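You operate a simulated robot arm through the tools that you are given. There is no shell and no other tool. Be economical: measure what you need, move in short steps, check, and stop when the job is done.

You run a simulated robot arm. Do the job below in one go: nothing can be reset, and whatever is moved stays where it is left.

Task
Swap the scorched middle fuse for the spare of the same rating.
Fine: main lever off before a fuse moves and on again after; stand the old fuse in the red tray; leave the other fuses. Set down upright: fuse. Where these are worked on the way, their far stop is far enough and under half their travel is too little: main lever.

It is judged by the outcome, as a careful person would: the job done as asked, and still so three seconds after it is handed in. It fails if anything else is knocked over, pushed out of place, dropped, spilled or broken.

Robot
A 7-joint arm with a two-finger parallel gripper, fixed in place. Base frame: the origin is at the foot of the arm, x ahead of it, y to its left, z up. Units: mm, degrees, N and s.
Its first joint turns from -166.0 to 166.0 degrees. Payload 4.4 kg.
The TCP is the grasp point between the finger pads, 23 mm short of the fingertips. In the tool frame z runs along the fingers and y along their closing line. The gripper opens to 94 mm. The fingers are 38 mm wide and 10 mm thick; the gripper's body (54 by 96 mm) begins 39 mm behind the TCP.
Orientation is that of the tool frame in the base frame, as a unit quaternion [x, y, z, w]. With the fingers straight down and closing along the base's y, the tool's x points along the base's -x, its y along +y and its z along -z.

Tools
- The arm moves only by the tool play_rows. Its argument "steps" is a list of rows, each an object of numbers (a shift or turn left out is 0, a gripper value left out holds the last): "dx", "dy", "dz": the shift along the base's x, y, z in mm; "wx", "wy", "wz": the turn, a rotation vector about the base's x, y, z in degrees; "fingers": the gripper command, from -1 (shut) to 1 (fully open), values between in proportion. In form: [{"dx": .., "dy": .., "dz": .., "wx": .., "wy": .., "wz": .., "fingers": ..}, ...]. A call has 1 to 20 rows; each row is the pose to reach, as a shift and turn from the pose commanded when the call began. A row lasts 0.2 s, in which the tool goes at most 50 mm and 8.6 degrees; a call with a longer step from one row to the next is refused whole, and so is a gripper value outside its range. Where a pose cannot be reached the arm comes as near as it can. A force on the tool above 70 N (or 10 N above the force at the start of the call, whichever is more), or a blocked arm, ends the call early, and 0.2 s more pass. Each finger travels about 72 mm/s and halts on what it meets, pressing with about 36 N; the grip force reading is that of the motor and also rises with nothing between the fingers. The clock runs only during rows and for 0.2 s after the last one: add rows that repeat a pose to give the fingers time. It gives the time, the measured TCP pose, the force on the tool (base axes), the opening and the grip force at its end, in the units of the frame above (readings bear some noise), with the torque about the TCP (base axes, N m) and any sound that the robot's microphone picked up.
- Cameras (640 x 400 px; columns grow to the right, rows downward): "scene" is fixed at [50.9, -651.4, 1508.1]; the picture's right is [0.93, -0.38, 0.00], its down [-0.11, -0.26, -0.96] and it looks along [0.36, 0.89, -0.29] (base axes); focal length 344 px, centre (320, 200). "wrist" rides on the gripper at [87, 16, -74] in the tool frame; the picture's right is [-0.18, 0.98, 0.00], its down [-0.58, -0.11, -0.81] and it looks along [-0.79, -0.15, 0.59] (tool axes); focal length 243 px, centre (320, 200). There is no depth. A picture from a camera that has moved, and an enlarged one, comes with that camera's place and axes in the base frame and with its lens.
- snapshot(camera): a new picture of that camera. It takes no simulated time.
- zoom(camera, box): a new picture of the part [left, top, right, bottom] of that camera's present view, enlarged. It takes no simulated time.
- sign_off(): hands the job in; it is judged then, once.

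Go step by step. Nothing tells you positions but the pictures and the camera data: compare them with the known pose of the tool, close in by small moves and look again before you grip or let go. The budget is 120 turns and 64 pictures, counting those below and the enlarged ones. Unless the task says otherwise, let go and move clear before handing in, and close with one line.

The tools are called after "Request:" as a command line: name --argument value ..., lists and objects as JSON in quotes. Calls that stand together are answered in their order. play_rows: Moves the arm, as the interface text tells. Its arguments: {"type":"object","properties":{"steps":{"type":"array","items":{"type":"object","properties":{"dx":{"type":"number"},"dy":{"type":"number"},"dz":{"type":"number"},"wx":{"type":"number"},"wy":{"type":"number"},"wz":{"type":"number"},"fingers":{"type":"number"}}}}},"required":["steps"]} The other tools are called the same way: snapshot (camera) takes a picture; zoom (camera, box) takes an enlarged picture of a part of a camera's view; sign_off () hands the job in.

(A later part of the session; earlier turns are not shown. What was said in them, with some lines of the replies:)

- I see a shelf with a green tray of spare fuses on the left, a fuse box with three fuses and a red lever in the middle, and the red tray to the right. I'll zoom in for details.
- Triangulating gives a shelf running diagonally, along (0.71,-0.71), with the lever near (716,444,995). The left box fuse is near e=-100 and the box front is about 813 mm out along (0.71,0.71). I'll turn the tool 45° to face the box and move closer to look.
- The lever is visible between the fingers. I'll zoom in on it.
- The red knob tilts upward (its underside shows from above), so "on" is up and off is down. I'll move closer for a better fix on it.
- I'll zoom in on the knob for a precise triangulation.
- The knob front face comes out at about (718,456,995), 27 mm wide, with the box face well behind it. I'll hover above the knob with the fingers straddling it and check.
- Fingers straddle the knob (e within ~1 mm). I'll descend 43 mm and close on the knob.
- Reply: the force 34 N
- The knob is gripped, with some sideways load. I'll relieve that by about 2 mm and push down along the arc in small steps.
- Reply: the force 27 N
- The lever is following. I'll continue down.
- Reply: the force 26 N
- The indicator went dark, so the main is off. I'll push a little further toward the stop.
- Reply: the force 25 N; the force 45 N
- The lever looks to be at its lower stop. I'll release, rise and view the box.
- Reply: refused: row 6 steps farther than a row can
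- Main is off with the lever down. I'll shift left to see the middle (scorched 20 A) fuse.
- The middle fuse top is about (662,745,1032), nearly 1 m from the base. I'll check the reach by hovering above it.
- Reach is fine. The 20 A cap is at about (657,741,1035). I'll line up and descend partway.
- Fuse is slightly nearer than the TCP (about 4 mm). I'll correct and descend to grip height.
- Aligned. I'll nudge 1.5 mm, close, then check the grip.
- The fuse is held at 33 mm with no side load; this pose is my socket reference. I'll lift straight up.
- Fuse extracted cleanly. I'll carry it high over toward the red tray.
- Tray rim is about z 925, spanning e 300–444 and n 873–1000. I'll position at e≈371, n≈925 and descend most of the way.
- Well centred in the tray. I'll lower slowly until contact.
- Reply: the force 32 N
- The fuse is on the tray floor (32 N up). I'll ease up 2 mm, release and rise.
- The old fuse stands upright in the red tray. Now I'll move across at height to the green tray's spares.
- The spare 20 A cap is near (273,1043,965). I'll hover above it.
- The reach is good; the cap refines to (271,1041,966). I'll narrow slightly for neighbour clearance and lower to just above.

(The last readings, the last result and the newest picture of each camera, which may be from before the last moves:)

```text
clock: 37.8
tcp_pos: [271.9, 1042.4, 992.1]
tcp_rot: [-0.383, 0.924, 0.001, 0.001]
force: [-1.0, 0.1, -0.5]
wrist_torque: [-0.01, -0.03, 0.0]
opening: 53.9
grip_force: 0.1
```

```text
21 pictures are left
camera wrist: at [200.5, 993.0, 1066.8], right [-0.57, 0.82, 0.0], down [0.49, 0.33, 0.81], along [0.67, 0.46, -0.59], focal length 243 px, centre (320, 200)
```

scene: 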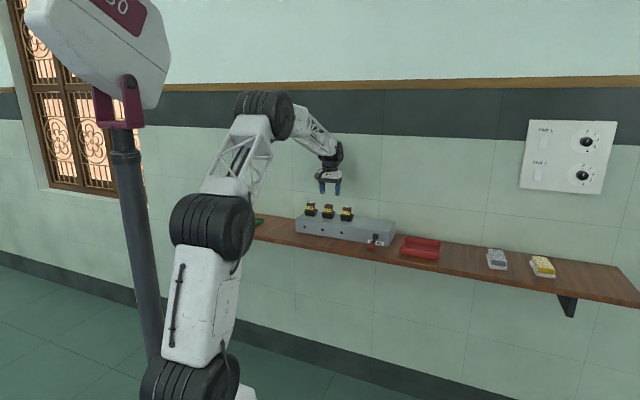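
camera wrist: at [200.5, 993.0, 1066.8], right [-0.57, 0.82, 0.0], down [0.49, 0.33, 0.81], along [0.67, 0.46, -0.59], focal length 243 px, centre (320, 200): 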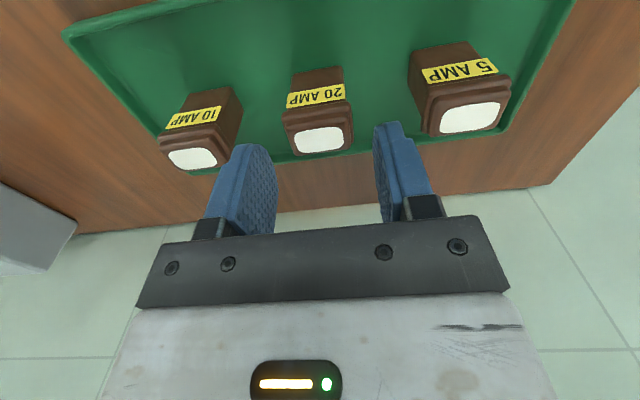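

Same small offset as before (fuse ~4 mm nearer). I'll correct, lower to grip height and look.

Request:
play_rows --steps '[{"dx": -3, "dy": -3}, {"dx": -3, "dy": -3, "dz": -12}, {"dx": -3, "dy": -3, "dz": -24}, {"dx": -3, "dy": -3, "dz": -33}, {"dx": -3, "dy": -3, "dz": -33}, {"dx": -3, "dy": -3, "dz": -33}]'

Request:
snapshot --camera "wrist"

```text
clock: 39.2
tcp_pos: [269.4, 1038.6, 959.8]
tcp_rot: [-0.382, 0.924, 0.001, 0.001]
force: [-1.4, -0.6, 0.0]
wrist_torque: [-0.02, -0.02, 0.02]
opening: 54.1
grip_force: 0.0
```

```text
20 pictures are left
camera wrist: at [197.7, 988.7, 1034.8], right [-0.57, 0.82, 0.0], down [0.49, 0.33, 0.81], along [0.67, 0.46, -0.59], focal length 243 px, centre (320, 200)
```

wrist: 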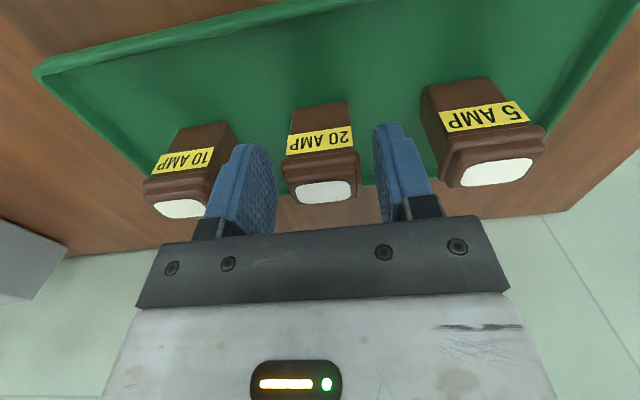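

This view is identical to the one before gripping the old fuse. I'll apply the same nudge, close and lift.

Request:
play_rows --steps '[{"dx": -1.5, "dy": 1.5}, {"dx": -1.5, "dy": 1.5, "fingers": 0}, {"dx": -1.5, "dy": 1.5, "fingers": -0.3}, {"dx": -1.5, "dy": 1.5, "fingers": -0.5}, {"dx": -1.5, "dy": 1.5, "fingers": -0.5}]'

Request:
snapshot --camera "wrist"

```text
clock: 40.4
tcp_pos: [267.6, 1039.6, 960.2]
tcp_rot: [-0.383, 0.924, 0.0, 0.0]
force: [-0.1, 0.8, 0.7]
wrist_torque: [0.05, 0.01, -0.04]
opening: 33.2
grip_force: 35.8
```

```text
19 pictures are left
camera wrist: at [196.5, 990.3, 1034.4], right [-0.57, 0.82, 0.0], down [0.49, 0.33, 0.81], along [0.67, 0.46, -0.59], focal length 243 px, centre (320, 200)
```

wrist: 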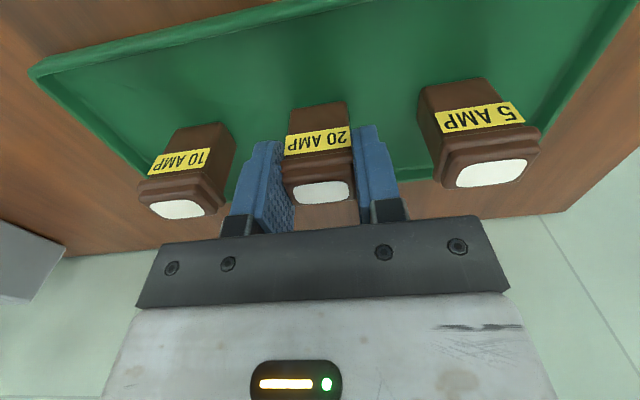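

Gripped. I'll lift and carry to above the empty socket.

Request:
play_rows --steps '[{"dz": 10}, {"dz": 30}, {"dz": 65}, {"dz": 105}, {"dz": 145}, {"dz": 175}, {"dx": 35, "dy": -27, "dz": 175}, {"dx": 73, "dy": -56, "dz": 175}, {"dx": 111, "dy": -85, "dz": 175}, {"dx": 149, "dy": -114, "dz": 175}, {"dx": 187, "dy": -143, "dz": 175}, {"dx": 225, "dy": -172, "dz": 175}, {"dx": 263, "dy": -202, "dz": 175}, {"dx": 301, "dy": -232, "dz": 175}, {"dx": 339, "dy": -262, "dz": 175}, {"dx": 372, "dy": -287, "dz": 175}, {"dx": 386, "dy": -298, "dz": 175}, {"dx": 386, "dy": -298, "dz": 175}, {"dx": 386, "dy": -298, "dz": 175}]'

Request:
snapshot --camera "wrist"

Request:
zoom --camera "scene" --box '[288, 165, 384, 225]'

```text
clock: 44.4
tcp_pos: [653.3, 741.9, 1133.1]
tcp_rot: [-0.382, 0.924, 0.0, 0.0]
force: [0.4, 1.0, -1.2]
wrist_torque: [0.0, 0.0, -0.01]
opening: 33.4
grip_force: 36.3
```

```text
18 pictures are left
camera wrist: at [582.7, 692.9, 1208.2], right [-0.57, 0.82, 0.0], down [0.49, 0.33, 0.81], along [0.67, 0.46, -0.59], focal length 243 px, centre (320, 200)
```

wrist: 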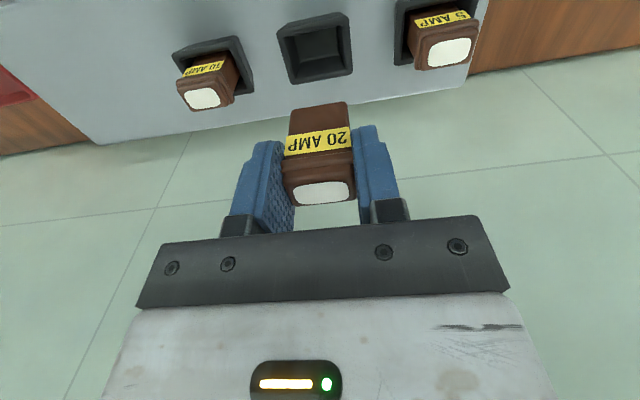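

```text
6.67 times, centred on (336, 195) of scene
camera zoom: at [50.9, -651.4, 1508.1], right [0.93, -0.38, 0.0], down [-0.11, -0.26, -0.96], along [0.36, 0.89, -0.29], focal length 2294 px, centre (213, 233)
```

zoom: 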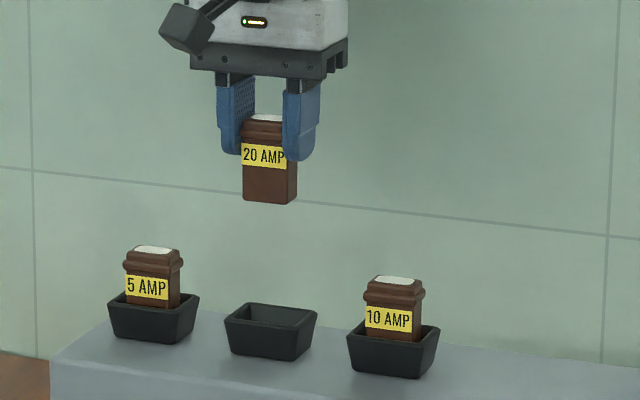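

The pose closely matches the lift-out pose, with about 1 mm of +e offset to correct. I'll descend to just short of seating and check.

Request:
play_rows --steps '[{"dx": -0.9, "dy": 0.9, "dz": -20}, {"dx": -0.9, "dy": 0.9, "dz": -50}, {"dx": -0.9, "dy": 0.9, "dz": -70}, {"dx": -0.9, "dy": 0.9, "dz": -76}, {"dx": -0.9, "dy": 0.9, "dz": -76}, {"dx": -0.9, "dy": 0.9, "dz": -76}]'

Request:
snapshot --camera "wrist"

Request:
zoom --camera "scene" --box '[308, 190, 348, 215]'

```text
clock: 45.8
tcp_pos: [652.6, 743.7, 1058.1]
tcp_rot: [-0.382, 0.924, 0.0, 0.0]
force: [0.0, 0.5, -0.4]
wrist_torque: [0.0, -0.03, 0.0]
opening: 33.4
grip_force: 36.2
```

```text
16 pictures are left
camera wrist: at [580.8, 693.4, 1133.5], right [-0.57, 0.82, 0.0], down [0.49, 0.33, 0.81], along [0.67, 0.46, -0.59], focal length 243 px, centre (320, 200)
```

wrist: 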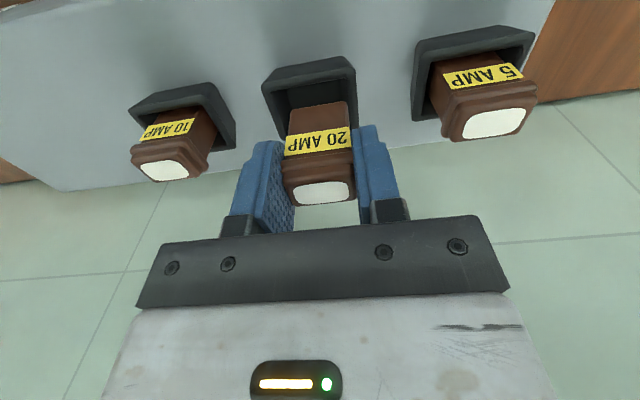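

```text
16.00 times, centred on (328, 202) of scene
camera zoom: at [50.9, -651.4, 1508.1], right [0.93, -0.38, 0.0], down [-0.11, -0.26, -0.96], along [0.36, 0.89, -0.29], focal length 5505 px, centre (192, 160)
```

zoom: 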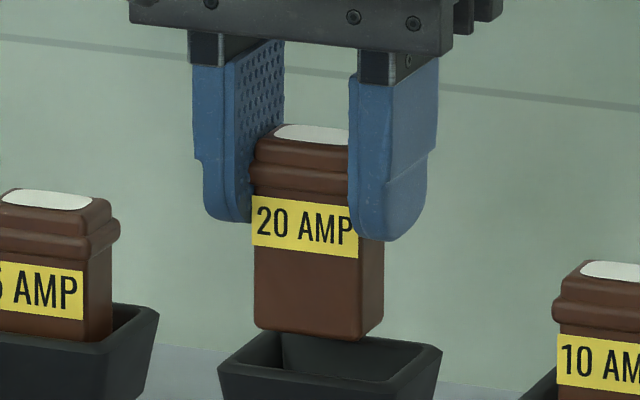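

The fuse sits about 2.5 mm left of the socket centre. I'll shift +e and recheck.

Request:
play_rows --steps '[{"dx": 1.8, "dy": -1.8}, {"dx": 1.8, "dy": -1.8}, {"dx": 1.8, "dy": -1.8}]'

Request:
zoom --camera "scene" --box '[308, 190, 348, 215]'

```text
clock: 46.6
tcp_pos: [653.5, 740.6, 1059.4]
tcp_rot: [-0.383, 0.924, 0.001, -0.001]
force: [0.0, 0.2, -0.6]
wrist_torque: [0.03, -0.03, 0.01]
opening: 33.3
grip_force: 35.8
```

```text
16.00 times, centred on (328, 202) of scene
camera zoom: at [50.9, -651.4, 1508.1], right [0.93, -0.38, 0.0], down [-0.11, -0.26, -0.96], along [0.36, 0.89, -0.29], focal length 5505 px, centre (192, 160)
```

zoom: 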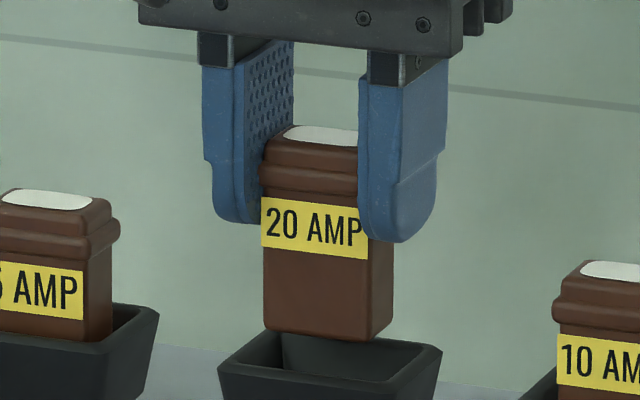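

Aligned now. I'll insert slowly.

Request:
play_rows --steps '[{"dz": -6}, {"dz": -12}, {"dz": -17}, {"dz": -21}, {"dz": -21}]'

Request:
snapshot --camera "wrist"

Request:
zoom --camera "scene" --box '[308, 190, 348, 215]'

```text
clock: 47.8
tcp_pos: [654.2, 741.3, 1036.4]
tcp_rot: [-0.382, 0.924, 0.0, 0.0]
force: [0.3, -0.3, 0.3]
wrist_torque: [-0.01, 0.02, 0.0]
opening: 33.3
grip_force: 36.5
```

```text
13 pictures are left
camera wrist: at [582.8, 691.1, 1111.9], right [-0.57, 0.82, 0.0], down [0.49, 0.33, 0.81], along [0.67, 0.46, -0.59], focal length 243 px, centre (320, 200)
```

wrist: 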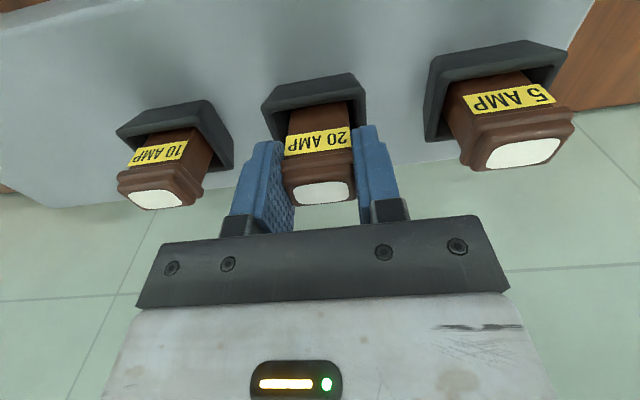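

```text
16.00 times, centred on (328, 202) of scene
camera zoom: at [50.9, -651.4, 1508.1], right [0.93, -0.38, 0.0], down [-0.11, -0.26, -0.96], along [0.36, 0.89, -0.29], focal length 5505 px, centre (192, 160)
```

zoom: 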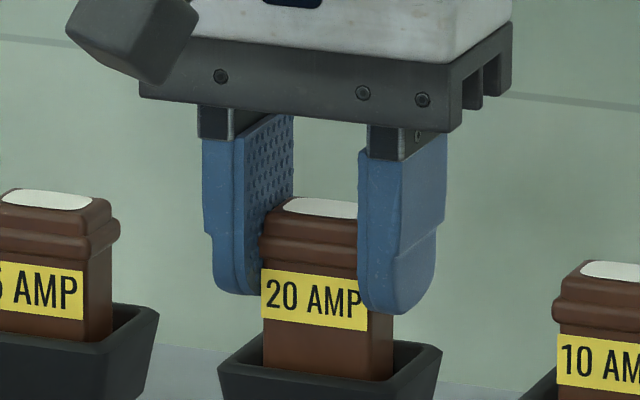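

No contact so far and it is centred in the socket. I'll continue until seated.

Request:
play_rows --steps '[{"dz": -3}, {"dz": -6}, {"dz": -8}, {"dz": -8}]'

```text
clock: 48.8
tcp_pos: [653.6, 741.5, 1030.2]
tcp_rot: [-0.383, 0.924, 0.0, 0.001]
force: [-5.7, -14.0, 9.9]
wrist_torque: [-0.66, 0.27, -0.03]
opening: 33.2
grip_force: 36.3
```

It's touching the socket's back side lightly. I'll ease 1.5 mm toward the front and continue down.

Request:
play_rows --steps '[{"dx": -0.6, "dy": -1.7}, {"dx": -0.6, "dy": -1.7}, {"dx": -0.6, "dy": -1.7, "dz": -2}, {"dx": -0.6, "dy": -1.7, "dz": -2}]'

Request:
zoom --camera "scene" --box '[300, 190, 356, 225]'

```text
clock: 49.8
tcp_pos: [653.0, 740.7, 1029.3]
tcp_rot: [-0.383, 0.924, 0.001, 0.002]
force: [1.2, -1.9, 24.2]
wrist_torque: [0.0, -0.04, -0.02]
opening: 33.1
grip_force: 36.5
```

```text
11.43 times, centred on (328, 208) of scene
camera zoom: at [50.9, -651.4, 1508.1], right [0.93, -0.38, 0.0], down [-0.11, -0.26, -0.96], along [0.36, 0.89, -0.29], focal length 3932 px, centre (229, 114)
```

zoom: 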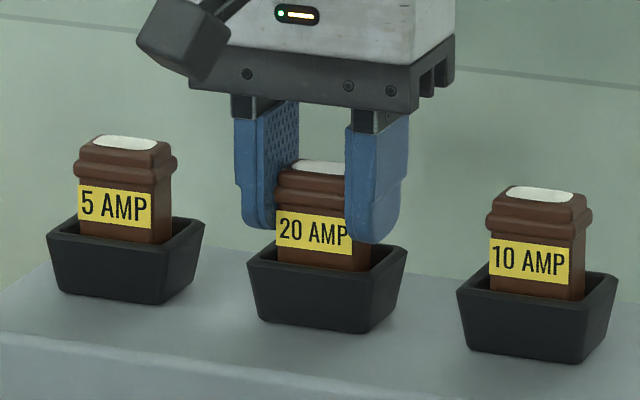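

Cap and label line up with its neighbours and there's 24 N bearing down: seated. I'll release and rise.

Request:
play_rows --steps '[{"dz": 1}, {"dz": 1, "fingers": -0.2}, {"dz": 1, "fingers": 0.1}, {"dz": 1, "fingers": 0.3}, {"dz": 1, "fingers": 0.3}, {"dz": 15}, {"dz": 45}, {"dz": 80}, {"dz": 105}, {"dz": 105}]'

Request:
zoom --camera "scene" --box '[285, 185, 405, 260]'

```text
clock: 52.0
tcp_pos: [653.2, 738.7, 1131.7]
tcp_rot: [-0.383, 0.924, 0.0, 0.0]
force: [0.5, 0.7, 0.5]
wrist_torque: [-0.03, -0.02, 0.02]
opening: 61.2
grip_force: 0.0
```

```text
5.33 times, centred on (345, 222) of scene
camera zoom: at [50.9, -651.4, 1508.1], right [0.93, -0.38, 0.0], down [-0.11, -0.26, -0.96], along [0.36, 0.89, -0.29], focal length 1835 px, centre (187, 80)
```

zoom: 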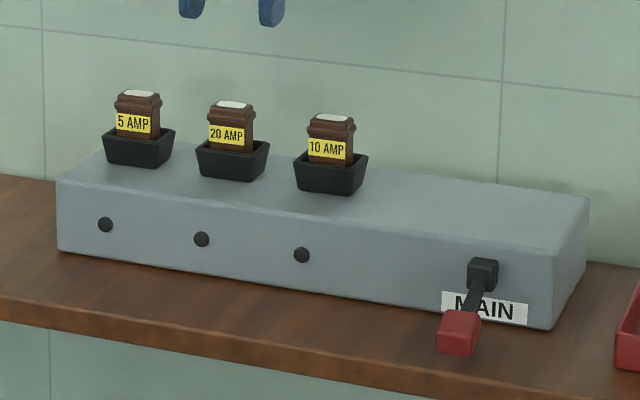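

The new fuse is in. Now I'll return to the lever: fly over, then descend straddling the knob at the release pose.

Request:
play_rows --steps '[{"dx": -15, "dy": -35}, {"dx": -5, "dy": -80}, {"dx": 10, "dy": -125}, {"dx": 25, "dy": -170}, {"dx": 40, "dy": -215}, {"dx": 58, "dy": -258}, {"dx": 70, "dy": -278}, {"dx": 70, "dy": -278, "dz": -40}, {"dx": 70, "dy": -278, "dz": -85}, {"dx": 70, "dy": -278, "dz": -120}, {"dx": 70, "dy": -278, "dz": -150}, {"dx": 70, "dy": -278, "dz": -150}, {"dx": 70, "dy": -278, "dz": -150}]'

Request:
snapshot --camera "wrist"

Request:
zoom --camera "scene" --box '[335, 200, 415, 250]'

```text
clock: 54.8
tcp_pos: [721.3, 460.9, 982.8]
tcp_rot: [-0.383, 0.924, 0.0, 0.0]
force: [0.3, -0.2, -0.4]
wrist_torque: [0.02, 0.02, -0.01]
opening: 61.1
grip_force: 0.0
```

```text
9 pictures are left
camera wrist: at [651.8, 411.0, 1056.6], right [-0.57, 0.82, 0.0], down [0.49, 0.33, 0.81], along [0.67, 0.46, -0.59], focal length 243 px, centre (320, 200)
```

wrist: 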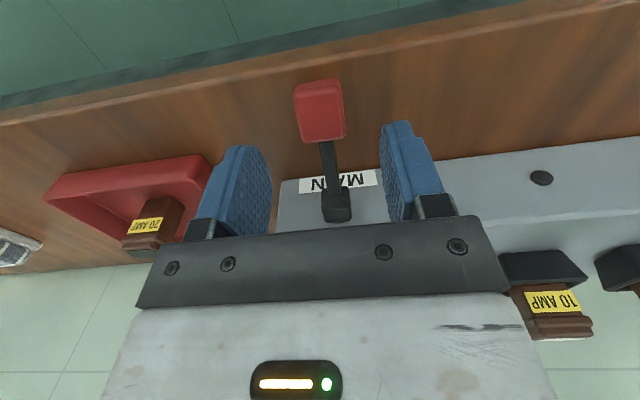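

```text
8.00 times, centred on (375, 225) of scene
camera zoom: at [50.9, -651.4, 1508.1], right [0.93, -0.38, 0.0], down [-0.11, -0.26, -0.96], along [0.36, 0.89, -0.29], focal length 2753 px, centre (-120, 0)
```

zoom: 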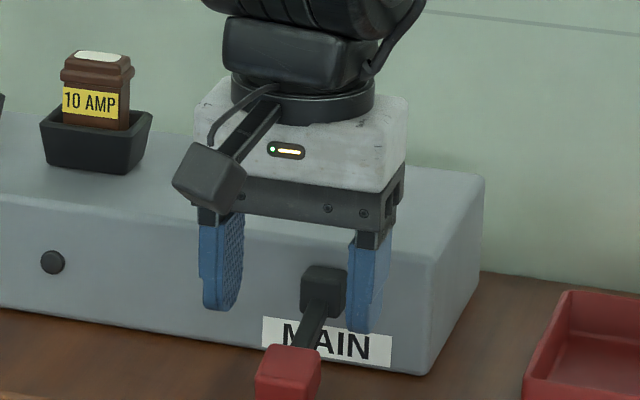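

The knob lies between the fingers. I'll descend and grip.

Request:
play_rows --steps '[{"dx": 1.5, "dy": -0.5, "dz": -20}, {"dx": 1.5, "dy": -0.5, "dz": -46}, {"dx": 1.5, "dy": -0.5, "dz": -46}, {"dx": 1.5, "dy": -0.5, "dz": -46, "fingers": -0.2}, {"dx": 1.5, "dy": -0.5, "dz": -46, "fingers": -0.5}, {"dx": 1.5, "dy": -0.5, "dz": -46, "fingers": -0.6}, {"dx": 1.5, "dy": -0.5, "dz": -46, "fingers": -0.6}]'

```text
clock: 56.4
tcp_pos: [724.9, 460.0, 937.7]
tcp_rot: [-0.382, 0.924, 0.0, 0.0]
force: [-21.1, 20.0, 1.3]
wrist_torque: [0.25, 0.12, -0.32]
opening: 31.8
grip_force: 15.1
```

The knob is touched mainly on one side; I'll shift 2 mm and raise along the reverse arc.

Request:
play_rows --steps '[{"dx": -1.4, "dy": 1.4}, {"dx": -1.4, "dy": 1.4}, {"dx": -2.5, "dy": 0.3, "dz": 5}, {"dx": -3.4, "dy": -0.6, "dz": 10}, {"dx": -4.4, "dy": -1.6, "dz": 16}, {"dx": -4.4, "dy": -1.6, "dz": 16}]'

Request:
zoom --camera "scene" --box '[335, 200, 415, 250]'

```text
clock: 57.8
tcp_pos: [722.1, 459.9, 952.1]
tcp_rot: [-0.384, 0.923, 0.001, 0.0]
force: [2.5, 10.2, -6.9]
wrist_torque: [-0.31, 0.33, -0.02]
opening: 27.9
grip_force: 45.0
```

```text
8.00 times, centred on (375, 225) of scene
camera zoom: at [50.9, -651.4, 1508.1], right [0.93, -0.38, 0.0], down [-0.11, -0.26, -0.96], along [0.36, 0.89, -0.29], focal length 2753 px, centre (-120, 0)
```

zoom: 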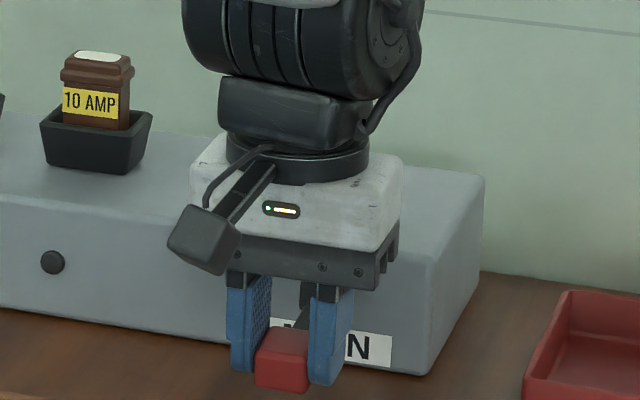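

The lever is rising. I'll continue the arc up.

Request:
play_rows --steps '[{"dx": -1, "dy": -1, "dz": 6}, {"dx": -1.5, "dy": -1.5, "dz": 12}, {"dx": -1.5, "dy": -1.5, "dz": 18}, {"dx": -1.5, "dy": -1.5, "dz": 24}, {"dx": -1, "dy": -1, "dz": 30}, {"dx": -0.5, "dy": -0.5, "dz": 36}, {"dx": -0.5, "dy": -0.5, "dz": 36}]'

Request:
zoom --camera "scene" --box '[335, 200, 415, 250]'

```text
clock: 59.4
tcp_pos: [719.3, 458.8, 989.6]
tcp_rot: [-0.383, 0.924, 0.001, 0.001]
force: [11.6, 11.5, -19.7]
wrist_torque: [-0.7, 0.44, -0.31]
opening: 27.9
grip_force: 45.4
```

```text
8.00 times, centred on (375, 225) of scene
camera zoom: at [50.9, -651.4, 1508.1], right [0.93, -0.38, 0.0], down [-0.11, -0.26, -0.96], along [0.36, 0.89, -0.29], focal length 2753 px, centre (-120, 0)
```

zoom: 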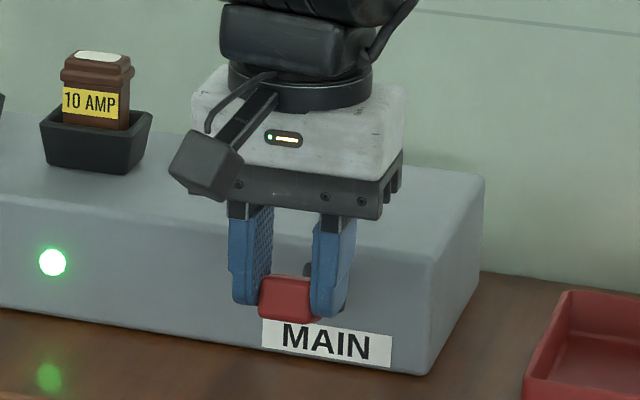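

Power is on. I'll finish the upward travel to its stop.

Request:
play_rows --steps '[{"dx": 1.5, "dy": 1.5, "dz": 5}, {"dx": 2.5, "dy": 2.5, "dz": 10}, {"dx": 4, "dy": 4, "dz": 16}, {"dx": 4, "dy": 4, "dz": 16}]'

Request:
zoom --camera "scene" --box '[335, 200, 415, 250]'

```text
clock: 60.4
tcp_pos: [723.0, 461.8, 1004.9]
tcp_rot: [-0.383, 0.924, -0.001, 0.0]
force: [11.8, 0.0, -21.9]
wrist_torque: [-1.04, 0.44, -0.24]
opening: 27.7
grip_force: 44.5
```

```text
8.00 times, centred on (375, 225) of scene
camera zoom: at [50.9, -651.4, 1508.1], right [0.93, -0.38, 0.0], down [-0.11, -0.26, -0.96], along [0.36, 0.89, -0.29], focal length 2753 px, centre (-120, 0)
```

zoom: 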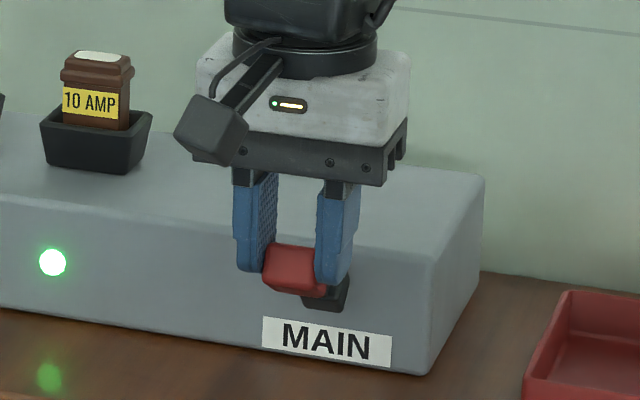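

It nearly matches the original on position. I'll give it 3 mm more, then release, rise and retreat.

Request:
play_rows --steps '[{"dx": 0.7, "dy": 0.7, "dz": 3}, {"dx": 0.7, "dy": 0.7, "dz": 3}, {"dz": 1, "fingers": 0}, {"dz": 1, "fingers": 0.3}, {"dz": 1, "fingers": 0.3}, {"dz": 1, "fingers": 0.3}, {"dz": 40}, {"dz": 80}, {"dx": -25, "dy": -25, "dz": 110}, {"dx": -55, "dy": -55, "dz": 130}, {"dx": -85, "dy": -85, "dz": 140}, {"dx": -115, "dy": -115, "dz": 140}, {"dx": -115, "dy": -115, "dz": 140}]'

Request:
zoom --camera "scene" --box '[285, 190, 445, 290]'

Request:
snapshot --camera "scene"

```text
clock: 63.2
tcp_pos: [606.3, 348.3, 1142.1]
tcp_rot: [-0.382, 0.924, 0.0, 0.0]
force: [-0.6, 0.2, 0.1]
wrist_torque: [0.02, -0.04, -0.01]
opening: 61.2
grip_force: 0.1
```

```text
4.00 times, centred on (365, 240) of scene
camera zoom: at [50.9, -651.4, 1508.1], right [0.93, -0.38, 0.0], down [-0.11, -0.26, -0.96], along [0.36, 0.89, -0.29], focal length 1376 px, centre (140, 40)
```

zoom: 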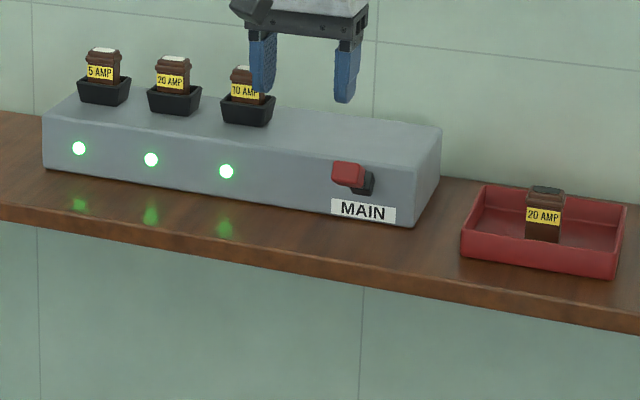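

```text
3 pictures are left
```

scene: 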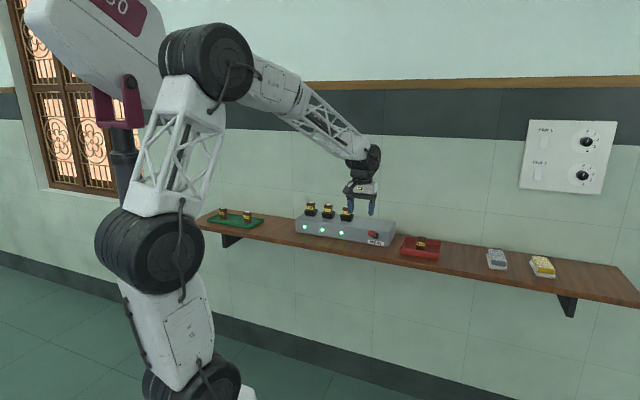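

All three lights are green and the lever is up. The old fuse stands upright in the red tray, the other spares are where they were, and the arm is clear, so I'm handing in.

Request:
sign_off

```text
The job is handed in.
```

The scorched 20 A fuse is swapped for the 20 A spare, the old one stands upright in the red tray, and the main lever is back on with all three lights green.
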